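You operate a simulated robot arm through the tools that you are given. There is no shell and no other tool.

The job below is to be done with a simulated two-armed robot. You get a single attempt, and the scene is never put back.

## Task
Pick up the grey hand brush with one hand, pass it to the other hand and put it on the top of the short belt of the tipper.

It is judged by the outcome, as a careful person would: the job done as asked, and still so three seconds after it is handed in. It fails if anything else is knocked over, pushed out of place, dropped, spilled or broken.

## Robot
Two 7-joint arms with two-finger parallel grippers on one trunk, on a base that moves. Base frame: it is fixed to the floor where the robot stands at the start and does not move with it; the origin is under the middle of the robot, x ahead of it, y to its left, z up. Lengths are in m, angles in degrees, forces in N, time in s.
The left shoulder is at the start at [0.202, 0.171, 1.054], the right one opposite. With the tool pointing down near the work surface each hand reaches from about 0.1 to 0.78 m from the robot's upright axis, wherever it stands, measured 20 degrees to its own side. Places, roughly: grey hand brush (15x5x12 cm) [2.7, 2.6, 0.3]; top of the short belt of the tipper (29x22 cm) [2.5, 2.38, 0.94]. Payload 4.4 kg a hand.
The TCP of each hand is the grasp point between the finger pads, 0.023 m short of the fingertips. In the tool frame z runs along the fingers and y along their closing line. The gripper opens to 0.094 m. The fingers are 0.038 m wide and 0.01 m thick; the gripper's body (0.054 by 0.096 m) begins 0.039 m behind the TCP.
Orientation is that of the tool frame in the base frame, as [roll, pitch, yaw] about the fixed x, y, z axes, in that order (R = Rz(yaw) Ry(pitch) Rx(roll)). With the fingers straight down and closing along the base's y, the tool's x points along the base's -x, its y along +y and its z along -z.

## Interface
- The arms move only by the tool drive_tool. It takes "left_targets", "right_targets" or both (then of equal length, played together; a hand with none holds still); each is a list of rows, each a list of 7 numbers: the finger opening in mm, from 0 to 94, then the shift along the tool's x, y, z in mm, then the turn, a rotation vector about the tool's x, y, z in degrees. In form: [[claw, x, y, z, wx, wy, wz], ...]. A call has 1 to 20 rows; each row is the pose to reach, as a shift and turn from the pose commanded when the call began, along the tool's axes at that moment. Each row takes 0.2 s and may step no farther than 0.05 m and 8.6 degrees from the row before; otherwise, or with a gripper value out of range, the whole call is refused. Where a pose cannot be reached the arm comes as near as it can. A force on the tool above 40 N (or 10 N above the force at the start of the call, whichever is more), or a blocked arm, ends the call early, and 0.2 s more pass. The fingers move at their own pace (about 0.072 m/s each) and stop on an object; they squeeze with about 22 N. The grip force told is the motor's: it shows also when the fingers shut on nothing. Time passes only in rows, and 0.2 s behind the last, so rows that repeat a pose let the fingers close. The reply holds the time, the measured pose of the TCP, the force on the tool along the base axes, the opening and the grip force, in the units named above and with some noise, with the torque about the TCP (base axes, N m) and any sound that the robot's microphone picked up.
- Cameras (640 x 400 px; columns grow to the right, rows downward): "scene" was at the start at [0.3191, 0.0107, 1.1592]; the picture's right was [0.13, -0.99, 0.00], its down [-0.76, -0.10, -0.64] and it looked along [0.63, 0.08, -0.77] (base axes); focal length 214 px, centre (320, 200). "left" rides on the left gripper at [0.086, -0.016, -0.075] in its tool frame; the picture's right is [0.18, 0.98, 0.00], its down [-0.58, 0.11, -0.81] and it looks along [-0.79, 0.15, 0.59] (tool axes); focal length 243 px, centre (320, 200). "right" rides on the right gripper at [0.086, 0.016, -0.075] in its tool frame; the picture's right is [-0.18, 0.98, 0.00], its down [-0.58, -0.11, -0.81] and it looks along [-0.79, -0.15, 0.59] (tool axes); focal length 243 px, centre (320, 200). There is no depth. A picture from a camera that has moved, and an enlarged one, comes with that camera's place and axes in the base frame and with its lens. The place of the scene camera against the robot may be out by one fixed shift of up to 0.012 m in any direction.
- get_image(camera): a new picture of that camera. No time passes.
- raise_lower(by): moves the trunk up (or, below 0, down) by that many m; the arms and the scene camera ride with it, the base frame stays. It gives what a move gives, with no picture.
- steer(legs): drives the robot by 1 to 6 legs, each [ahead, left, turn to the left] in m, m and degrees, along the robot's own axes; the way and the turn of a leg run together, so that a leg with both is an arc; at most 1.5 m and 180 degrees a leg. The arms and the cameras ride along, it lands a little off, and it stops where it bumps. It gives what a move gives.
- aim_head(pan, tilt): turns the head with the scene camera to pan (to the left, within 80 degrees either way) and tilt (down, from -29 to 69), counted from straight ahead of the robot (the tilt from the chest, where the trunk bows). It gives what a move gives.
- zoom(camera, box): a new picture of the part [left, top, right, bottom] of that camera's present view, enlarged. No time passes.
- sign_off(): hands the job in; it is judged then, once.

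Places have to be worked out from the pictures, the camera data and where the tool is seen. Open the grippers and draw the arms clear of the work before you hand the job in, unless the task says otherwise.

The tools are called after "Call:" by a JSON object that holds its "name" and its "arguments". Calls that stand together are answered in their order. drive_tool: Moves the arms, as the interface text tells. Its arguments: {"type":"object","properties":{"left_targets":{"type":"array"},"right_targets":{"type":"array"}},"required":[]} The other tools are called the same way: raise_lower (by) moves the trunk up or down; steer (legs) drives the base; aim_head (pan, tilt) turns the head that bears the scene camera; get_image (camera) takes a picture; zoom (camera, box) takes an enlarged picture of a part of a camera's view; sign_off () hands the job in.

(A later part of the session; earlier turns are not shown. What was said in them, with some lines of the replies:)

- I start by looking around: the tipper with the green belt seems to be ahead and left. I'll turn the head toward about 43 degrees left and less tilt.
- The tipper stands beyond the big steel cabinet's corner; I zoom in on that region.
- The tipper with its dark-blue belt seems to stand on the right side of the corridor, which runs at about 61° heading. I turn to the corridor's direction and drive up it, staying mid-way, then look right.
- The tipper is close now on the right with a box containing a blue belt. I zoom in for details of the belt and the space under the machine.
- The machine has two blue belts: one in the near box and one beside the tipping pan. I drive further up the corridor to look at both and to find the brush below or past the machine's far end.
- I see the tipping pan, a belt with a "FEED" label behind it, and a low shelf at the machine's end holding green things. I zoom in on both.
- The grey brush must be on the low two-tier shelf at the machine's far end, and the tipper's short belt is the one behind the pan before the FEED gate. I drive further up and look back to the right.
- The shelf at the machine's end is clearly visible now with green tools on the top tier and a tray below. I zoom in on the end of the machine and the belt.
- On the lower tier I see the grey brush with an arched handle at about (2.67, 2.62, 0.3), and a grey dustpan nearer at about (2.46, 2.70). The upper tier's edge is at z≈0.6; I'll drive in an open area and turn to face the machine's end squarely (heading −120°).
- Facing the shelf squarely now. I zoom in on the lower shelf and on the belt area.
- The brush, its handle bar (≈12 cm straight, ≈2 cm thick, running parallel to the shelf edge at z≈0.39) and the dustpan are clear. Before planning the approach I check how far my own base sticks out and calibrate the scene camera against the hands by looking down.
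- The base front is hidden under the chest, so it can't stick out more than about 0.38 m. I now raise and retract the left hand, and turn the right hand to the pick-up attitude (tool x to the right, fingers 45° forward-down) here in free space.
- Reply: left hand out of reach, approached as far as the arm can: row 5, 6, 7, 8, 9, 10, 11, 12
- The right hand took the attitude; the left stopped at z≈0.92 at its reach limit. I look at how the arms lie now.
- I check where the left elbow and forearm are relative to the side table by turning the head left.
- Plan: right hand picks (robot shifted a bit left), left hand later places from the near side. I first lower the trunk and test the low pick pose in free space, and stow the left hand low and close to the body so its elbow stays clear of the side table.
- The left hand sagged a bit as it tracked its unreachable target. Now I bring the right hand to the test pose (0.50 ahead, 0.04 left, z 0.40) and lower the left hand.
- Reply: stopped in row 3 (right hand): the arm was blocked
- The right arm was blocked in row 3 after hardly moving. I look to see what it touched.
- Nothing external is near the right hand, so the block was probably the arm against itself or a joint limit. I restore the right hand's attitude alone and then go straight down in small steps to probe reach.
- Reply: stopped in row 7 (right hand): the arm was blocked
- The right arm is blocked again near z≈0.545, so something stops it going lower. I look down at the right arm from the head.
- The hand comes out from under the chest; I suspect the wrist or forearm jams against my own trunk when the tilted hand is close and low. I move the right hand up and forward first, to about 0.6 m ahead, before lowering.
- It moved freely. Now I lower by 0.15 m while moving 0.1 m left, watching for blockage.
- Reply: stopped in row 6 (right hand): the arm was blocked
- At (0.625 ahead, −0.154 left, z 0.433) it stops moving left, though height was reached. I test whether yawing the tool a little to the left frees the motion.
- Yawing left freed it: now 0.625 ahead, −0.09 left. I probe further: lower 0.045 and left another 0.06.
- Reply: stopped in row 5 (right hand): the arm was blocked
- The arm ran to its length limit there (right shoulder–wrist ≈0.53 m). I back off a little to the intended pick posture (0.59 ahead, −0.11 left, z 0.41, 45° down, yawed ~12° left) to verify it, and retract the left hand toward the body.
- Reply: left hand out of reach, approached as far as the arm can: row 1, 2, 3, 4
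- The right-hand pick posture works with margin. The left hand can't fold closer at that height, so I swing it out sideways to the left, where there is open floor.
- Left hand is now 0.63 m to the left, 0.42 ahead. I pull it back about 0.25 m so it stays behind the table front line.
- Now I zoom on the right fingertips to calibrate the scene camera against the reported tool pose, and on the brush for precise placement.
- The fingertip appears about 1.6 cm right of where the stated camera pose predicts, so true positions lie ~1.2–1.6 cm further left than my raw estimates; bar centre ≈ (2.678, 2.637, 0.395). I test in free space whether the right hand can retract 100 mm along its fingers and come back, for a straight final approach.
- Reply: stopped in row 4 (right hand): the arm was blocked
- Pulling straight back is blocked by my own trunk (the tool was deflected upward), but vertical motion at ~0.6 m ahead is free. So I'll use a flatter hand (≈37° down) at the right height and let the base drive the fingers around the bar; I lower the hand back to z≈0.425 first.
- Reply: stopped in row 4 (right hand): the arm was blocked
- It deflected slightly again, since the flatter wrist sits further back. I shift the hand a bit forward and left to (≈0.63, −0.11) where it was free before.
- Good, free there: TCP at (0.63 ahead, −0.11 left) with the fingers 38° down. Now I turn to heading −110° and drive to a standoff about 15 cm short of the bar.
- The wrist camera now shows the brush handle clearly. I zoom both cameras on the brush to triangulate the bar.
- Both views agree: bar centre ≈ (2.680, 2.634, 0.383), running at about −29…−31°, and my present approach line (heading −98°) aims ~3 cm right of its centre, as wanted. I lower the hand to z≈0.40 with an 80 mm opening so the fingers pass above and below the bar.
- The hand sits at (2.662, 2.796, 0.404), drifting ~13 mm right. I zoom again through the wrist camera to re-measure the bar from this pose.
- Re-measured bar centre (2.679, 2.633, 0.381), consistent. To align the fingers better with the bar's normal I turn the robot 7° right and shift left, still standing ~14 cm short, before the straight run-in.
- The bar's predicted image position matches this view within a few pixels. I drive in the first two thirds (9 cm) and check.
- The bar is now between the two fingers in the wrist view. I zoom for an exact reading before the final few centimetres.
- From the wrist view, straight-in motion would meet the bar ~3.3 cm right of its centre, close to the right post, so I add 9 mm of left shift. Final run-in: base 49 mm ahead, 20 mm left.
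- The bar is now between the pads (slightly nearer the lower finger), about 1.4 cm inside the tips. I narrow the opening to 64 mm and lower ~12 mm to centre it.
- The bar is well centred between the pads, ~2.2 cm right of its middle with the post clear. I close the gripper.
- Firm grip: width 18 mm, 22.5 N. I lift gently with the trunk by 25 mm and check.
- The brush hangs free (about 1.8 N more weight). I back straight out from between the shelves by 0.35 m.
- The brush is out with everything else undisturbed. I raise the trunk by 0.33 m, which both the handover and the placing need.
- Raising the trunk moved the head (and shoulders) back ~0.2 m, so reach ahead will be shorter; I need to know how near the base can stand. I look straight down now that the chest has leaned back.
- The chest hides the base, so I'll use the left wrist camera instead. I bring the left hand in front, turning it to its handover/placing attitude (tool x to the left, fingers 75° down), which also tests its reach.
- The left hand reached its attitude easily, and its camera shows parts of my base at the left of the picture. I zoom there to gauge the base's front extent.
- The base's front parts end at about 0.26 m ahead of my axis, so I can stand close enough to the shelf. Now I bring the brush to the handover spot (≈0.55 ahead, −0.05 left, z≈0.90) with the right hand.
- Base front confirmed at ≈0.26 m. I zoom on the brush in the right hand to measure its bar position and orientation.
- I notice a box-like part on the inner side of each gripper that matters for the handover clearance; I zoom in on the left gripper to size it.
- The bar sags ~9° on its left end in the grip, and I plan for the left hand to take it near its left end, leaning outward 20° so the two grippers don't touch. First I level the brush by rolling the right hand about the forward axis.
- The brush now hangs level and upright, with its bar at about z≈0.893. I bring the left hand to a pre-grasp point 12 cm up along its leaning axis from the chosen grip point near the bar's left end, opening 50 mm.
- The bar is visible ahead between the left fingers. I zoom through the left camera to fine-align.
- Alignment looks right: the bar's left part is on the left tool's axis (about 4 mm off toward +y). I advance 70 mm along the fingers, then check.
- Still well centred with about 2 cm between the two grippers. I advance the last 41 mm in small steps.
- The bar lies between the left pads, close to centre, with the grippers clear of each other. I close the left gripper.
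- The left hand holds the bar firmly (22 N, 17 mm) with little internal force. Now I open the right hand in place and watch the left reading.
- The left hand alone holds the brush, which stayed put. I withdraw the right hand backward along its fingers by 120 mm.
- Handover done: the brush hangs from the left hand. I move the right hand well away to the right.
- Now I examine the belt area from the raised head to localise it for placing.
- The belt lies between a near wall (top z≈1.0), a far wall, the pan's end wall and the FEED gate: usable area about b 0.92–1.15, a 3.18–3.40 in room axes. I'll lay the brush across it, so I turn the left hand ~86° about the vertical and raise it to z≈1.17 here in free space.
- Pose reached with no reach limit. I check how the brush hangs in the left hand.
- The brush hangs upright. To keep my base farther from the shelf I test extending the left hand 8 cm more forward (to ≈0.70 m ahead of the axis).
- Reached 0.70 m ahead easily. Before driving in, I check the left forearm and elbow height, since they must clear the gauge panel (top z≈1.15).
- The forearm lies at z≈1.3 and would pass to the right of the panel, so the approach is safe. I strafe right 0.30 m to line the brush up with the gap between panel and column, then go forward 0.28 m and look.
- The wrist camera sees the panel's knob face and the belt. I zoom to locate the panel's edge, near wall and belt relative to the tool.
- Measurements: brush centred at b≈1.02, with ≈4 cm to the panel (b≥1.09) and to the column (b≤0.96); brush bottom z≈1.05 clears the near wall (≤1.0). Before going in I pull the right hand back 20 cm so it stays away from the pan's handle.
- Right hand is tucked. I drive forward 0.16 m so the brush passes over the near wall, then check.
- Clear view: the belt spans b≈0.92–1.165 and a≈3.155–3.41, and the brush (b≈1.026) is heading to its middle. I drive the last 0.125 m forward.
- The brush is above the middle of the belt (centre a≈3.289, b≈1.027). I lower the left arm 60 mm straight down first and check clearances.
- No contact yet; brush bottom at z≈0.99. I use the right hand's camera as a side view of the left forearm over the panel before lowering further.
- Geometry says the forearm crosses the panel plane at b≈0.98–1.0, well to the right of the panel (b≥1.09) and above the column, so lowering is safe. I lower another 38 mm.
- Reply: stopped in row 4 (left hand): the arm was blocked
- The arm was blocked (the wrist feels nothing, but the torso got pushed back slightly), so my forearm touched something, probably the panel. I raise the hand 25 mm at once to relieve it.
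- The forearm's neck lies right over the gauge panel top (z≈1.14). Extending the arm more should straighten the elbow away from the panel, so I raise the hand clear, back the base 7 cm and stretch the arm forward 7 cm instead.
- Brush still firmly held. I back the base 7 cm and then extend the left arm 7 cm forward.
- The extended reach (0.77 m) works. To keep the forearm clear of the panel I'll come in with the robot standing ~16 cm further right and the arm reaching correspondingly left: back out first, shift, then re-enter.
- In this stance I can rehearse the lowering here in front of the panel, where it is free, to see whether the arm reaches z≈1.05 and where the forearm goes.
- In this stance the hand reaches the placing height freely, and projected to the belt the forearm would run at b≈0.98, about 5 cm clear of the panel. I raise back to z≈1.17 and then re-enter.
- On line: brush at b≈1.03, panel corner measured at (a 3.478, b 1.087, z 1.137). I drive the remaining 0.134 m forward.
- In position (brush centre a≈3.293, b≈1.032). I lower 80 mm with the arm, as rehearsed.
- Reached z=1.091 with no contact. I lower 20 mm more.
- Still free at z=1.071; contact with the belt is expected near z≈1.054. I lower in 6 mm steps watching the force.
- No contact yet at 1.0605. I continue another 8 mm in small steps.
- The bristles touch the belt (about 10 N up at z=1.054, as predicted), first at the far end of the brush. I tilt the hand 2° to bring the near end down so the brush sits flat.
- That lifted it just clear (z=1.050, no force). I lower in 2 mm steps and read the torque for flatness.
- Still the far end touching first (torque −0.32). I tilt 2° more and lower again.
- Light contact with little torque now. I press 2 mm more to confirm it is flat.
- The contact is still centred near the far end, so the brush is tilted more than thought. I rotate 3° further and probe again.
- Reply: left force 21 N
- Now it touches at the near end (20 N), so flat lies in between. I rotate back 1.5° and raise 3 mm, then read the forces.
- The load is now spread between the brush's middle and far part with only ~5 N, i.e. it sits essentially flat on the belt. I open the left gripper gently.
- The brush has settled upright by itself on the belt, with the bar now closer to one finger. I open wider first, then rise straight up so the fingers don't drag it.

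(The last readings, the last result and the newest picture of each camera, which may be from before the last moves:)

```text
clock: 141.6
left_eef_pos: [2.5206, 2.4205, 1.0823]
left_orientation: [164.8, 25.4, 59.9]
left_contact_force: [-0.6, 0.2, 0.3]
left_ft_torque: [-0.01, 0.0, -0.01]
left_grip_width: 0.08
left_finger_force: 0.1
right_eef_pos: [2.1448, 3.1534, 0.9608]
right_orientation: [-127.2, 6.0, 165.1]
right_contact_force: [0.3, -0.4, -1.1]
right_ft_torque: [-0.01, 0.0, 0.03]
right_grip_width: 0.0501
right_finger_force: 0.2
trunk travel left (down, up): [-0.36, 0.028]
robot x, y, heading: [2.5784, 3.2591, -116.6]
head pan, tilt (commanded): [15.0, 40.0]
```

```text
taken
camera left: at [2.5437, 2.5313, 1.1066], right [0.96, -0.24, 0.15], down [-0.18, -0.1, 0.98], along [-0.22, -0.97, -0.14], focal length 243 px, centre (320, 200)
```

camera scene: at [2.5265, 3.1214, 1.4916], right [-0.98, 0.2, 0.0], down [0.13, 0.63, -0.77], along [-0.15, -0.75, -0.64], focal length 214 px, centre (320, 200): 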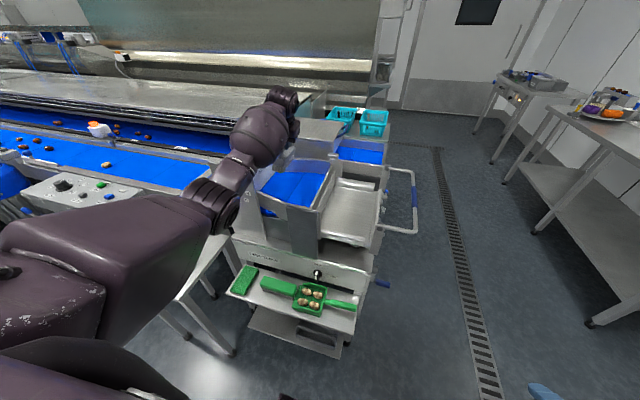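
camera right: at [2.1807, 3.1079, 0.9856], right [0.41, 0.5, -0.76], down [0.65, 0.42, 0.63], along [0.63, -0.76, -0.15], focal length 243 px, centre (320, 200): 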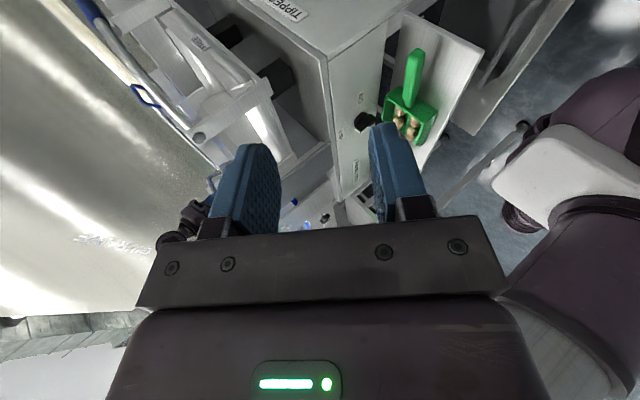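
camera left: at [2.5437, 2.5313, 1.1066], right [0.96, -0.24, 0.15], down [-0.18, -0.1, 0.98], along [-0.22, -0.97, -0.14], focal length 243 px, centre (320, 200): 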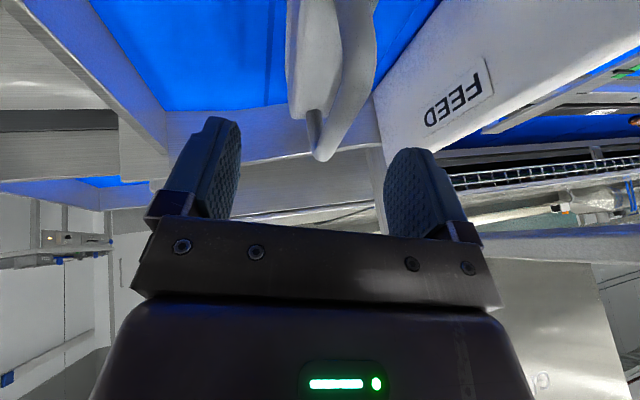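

The brush stays put on the belt. I rise another 100 mm clear of everything.

Call:
{"name": "drive_tool", "arguments": {"left_targets": [[80, -11, 6, -22, 0, 0, 0], [80, -21, 12, -44, 0, 0, 0], [80, -32, 18, -65, 0, 0, 0], [80, -43, 24, -87, 0, 0, 0], [80, -43, 24, -87, 0, 0, 0]]}}

Call:
{"name": "get_image", "arguments": {"camera": "left"}}

Call:
{"name": "zoom", "arguments": {"camera": "scene", "box": [190, 80, 390, 230]}}

```text
clock: 142.8
left_eef_pos: [2.521, 2.4198, 1.1826]
left_orientation: [164.8, 25.4, 59.9]
left_contact_force: [0.1, 0.2, -0.2]
left_ft_torque: [-0.04, 0.03, 0.0]
left_grip_width: 0.0799
left_finger_force: 0.0
right_eef_pos: [2.1446, 3.1531, 0.9616]
right_orientation: [-127.2, 6.0, 165.1]
right_contact_force: [0.2, -0.2, 0.3]
right_ft_torque: [0.0, 0.01, 0.01]
right_grip_width: 0.05
right_finger_force: 0.1
trunk travel left (down, up): [-0.36, 0.028]
robot x, y, heading: [2.5796, 3.2547, -116.5]
head pan, tilt (commanded): [15.0, 40.0]
```

```text
taken
camera left: at [2.5438, 2.5299, 1.2067], right [0.96, -0.24, 0.15], down [-0.18, -0.1, 0.98], along [-0.22, -0.97, -0.14], focal length 243 px, centre (320, 200)
```

left: 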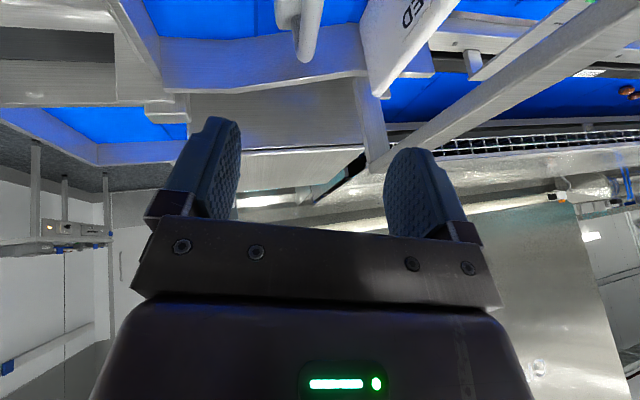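

```text
2.67 times, centred on (290, 155) of scene
camera zoom: at [2.5274, 3.1229, 1.4917], right [-0.98, 0.2, 0.0], down [0.13, 0.63, -0.77], along [-0.15, -0.75, -0.64], focal length 572 px, centre (400, 320)
```

zoom: 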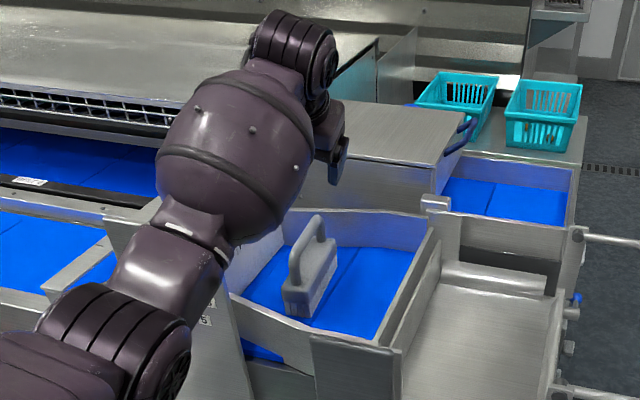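

The brush stands upright on the short belt. I raise the hand 40 mm more and back the robot straight out.

Call:
{"name": "drive_tool", "arguments": {"left_targets": [[80, -9, 5, -17, 0, 0, 0], [80, -17, 9, -35, 0, 0, 0], [80, -17, 9, -35, 0, 0, 0]]}}

Call:
{"name": "steer", "arguments": {"legs": [[-0.4, 0.016, 0], [-0.3, 0, 0]]}}

Call:
{"name": "aim_head", "arguments": {"pan": 0, "tilt": 35}}

Call:
{"name": "get_image", "arguments": {"camera": "scene"}}

Call:
{"name": "zoom", "arguments": {"camera": "scene", "box": [240, 110, 440, 290]}}

```text
clock: 143.6
left_eef_pos: [2.5205, 2.4193, 1.2204]
left_orientation: [164.8, 25.4, 59.9]
left_contact_force: [0.7, -0.1, -0.7]
left_ft_torque: [0.01, -0.01, -0.06]
left_grip_width: 0.08
left_finger_force: 0.2
right_eef_pos: [2.1451, 3.1538, 0.9606]
right_orientation: [-127.2, 6.0, 165.1]
right_contact_force: [0.4, 0.4, -0.2]
right_ft_torque: [0.02, -0.01, -0.04]
right_grip_width: 0.05
right_finger_force: 0.0
trunk travel left (down, up): [-0.36, 0.028]
robot x, y, heading: [2.5832, 3.2535, -116.4]
head pan, tilt (commanded): [15.0, 40.0]
```

```text
clock: 147.8
left_eef_pos: [2.8527, 3.042, 1.2219]
left_orientation: [164.8, 25.4, 60.3]
left_contact_force: [-0.2, 0.1, 0.2]
left_ft_torque: [0.03, 0.0, -0.01]
left_grip_width: 0.0801
left_finger_force: 0.0
right_eef_pos: [2.4714, 3.7716, 0.962]
right_orientation: [-127.2, 6.0, 165.5]
right_contact_force: [-0.2, -0.3, -0.1]
right_ft_torque: [0.02, 0.02, -0.02]
right_grip_width: 0.0502
right_finger_force: 0.1
trunk travel left (down, up): [-0.36, 0.028]
robot x, y, heading: [2.9093, 3.8782, -116.5]
head pan, tilt (commanded): [15.0, 40.0]
```

```text
clock: 148.5
left_eef_pos: [2.8534, 3.0402, 1.2209]
left_orientation: [164.8, 25.4, 60.3]
left_contact_force: [-1.3, 0.2, 0.6]
left_ft_torque: [0.01, 0.01, 0.01]
left_grip_width: 0.08
left_finger_force: 0.0
right_eef_pos: [2.4718, 3.7721, 0.9617]
right_orientation: [-127.2, 6.0, 165.4]
right_contact_force: [0.1, 0.0, 0.7]
right_ft_torque: [0.0, 0.0, 0.02]
right_grip_width: 0.05
right_finger_force: 0.1
trunk travel left (down, up): [-0.36, 0.028]
robot x, y, heading: [2.9039, 3.8747, -116.2]
head pan, tilt (commanded): [0.0, 35.0]
```

```text
taken
camera scene: at [2.8319, 3.7481, 1.4993], right [-0.9, 0.44, 0.0], down [0.25, 0.52, -0.82], along [-0.36, -0.74, -0.57], focal length 214 px, centre (320, 200)
```

scene: 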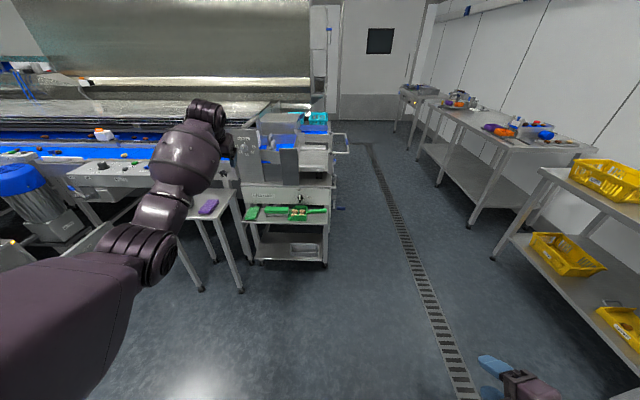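

```text
2.22 times, centred on (340, 200) of scene
camera zoom: at [2.8319, 3.7481, 1.4993], right [-0.9, 0.44, 0.0], down [0.25, 0.52, -0.82], along [-0.36, -0.74, -0.57], focal length 477 px, centre (276, 200)
```

zoom: 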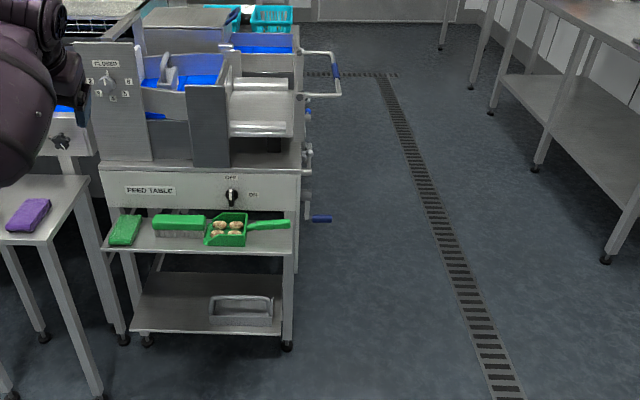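

Everything else looks untouched and the knob still reads CLOSED. I open both grippers fully and take a last close look at the brush on the belt.

Call:
{"name": "drive_tool", "arguments": {"left_targets": [[94, 0, 0, 0, 0, 0, 0], [94, 0, 0, 0, 0, 0, 0]], "right_targets": [[94, 0, 0, 0, 0, 0, 0], [94, 0, 0, 0, 0, 0, 0]]}}

Call:
{"name": "zoom", "arguments": {"camera": "scene", "box": [260, 120, 350, 180]}}

```text
clock: 149.1
left_eef_pos: [2.8533, 3.0413, 1.2213]
left_orientation: [164.8, 25.4, 60.4]
left_contact_force: [0.2, 0.6, 0.2]
left_ft_torque: [0.0, -0.01, -0.02]
left_grip_width: 0.0938
left_finger_force: 0.0
right_eef_pos: [2.4714, 3.771, 0.9618]
right_orientation: [-127.2, 6.0, 165.6]
right_contact_force: [-0.2, -0.6, 0.3]
right_ft_torque: [0.02, 0.03, 0.01]
right_grip_width: 0.0939
right_finger_force: 0.0
trunk travel left (down, up): [-0.36, 0.028]
robot x, y, heading: [2.903, 3.8794, -116.1]
head pan, tilt (commanded): [0.0, 35.0]
```

```text
6.67 times, centred on (305, 150) of scene
camera zoom: at [2.8318, 3.7483, 1.4993], right [-0.9, 0.44, 0.0], down [0.25, 0.51, -0.82], along [-0.36, -0.74, -0.57], focal length 1430 px, centre (420, 533)
```

zoom: 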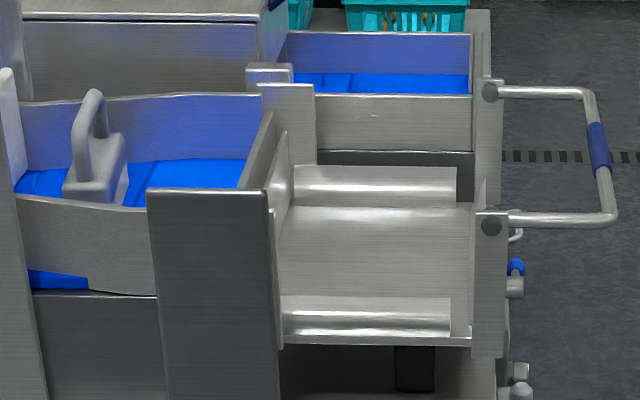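

The grey brush stands upright and still on the tipper's short belt, both grippers are open and well clear, and nothing else moved. I hand the job in.

Call:
{"name": "sign_off", "arguments": {}}

```text
The job is handed in.
```

The grey hand brush is standing upright on the tipper's short belt, and I've handed the job in. The right hand picked it up off the lower shelf, passed it to the left hand in mid-air, and the left hand set it down.

- **Position:** it sits across the belt, roughly in the middle.
- **Clear of the work:** both grippers are open and the robot has backed well away.
- **Surroundings:** in the last pictures the dustpan, the green tools, the side table and the gauge knob all look undisturbed.

The first attempt to lower the brush was blocked. I suspected the left forearm was pressing on the gauge panel, but I never confirmed it. The gripper felt almost no force. I raised the arm at once, moved the robot to the right and lowered the brush again without trouble. The panel and its knob looked unmoved afterwards.
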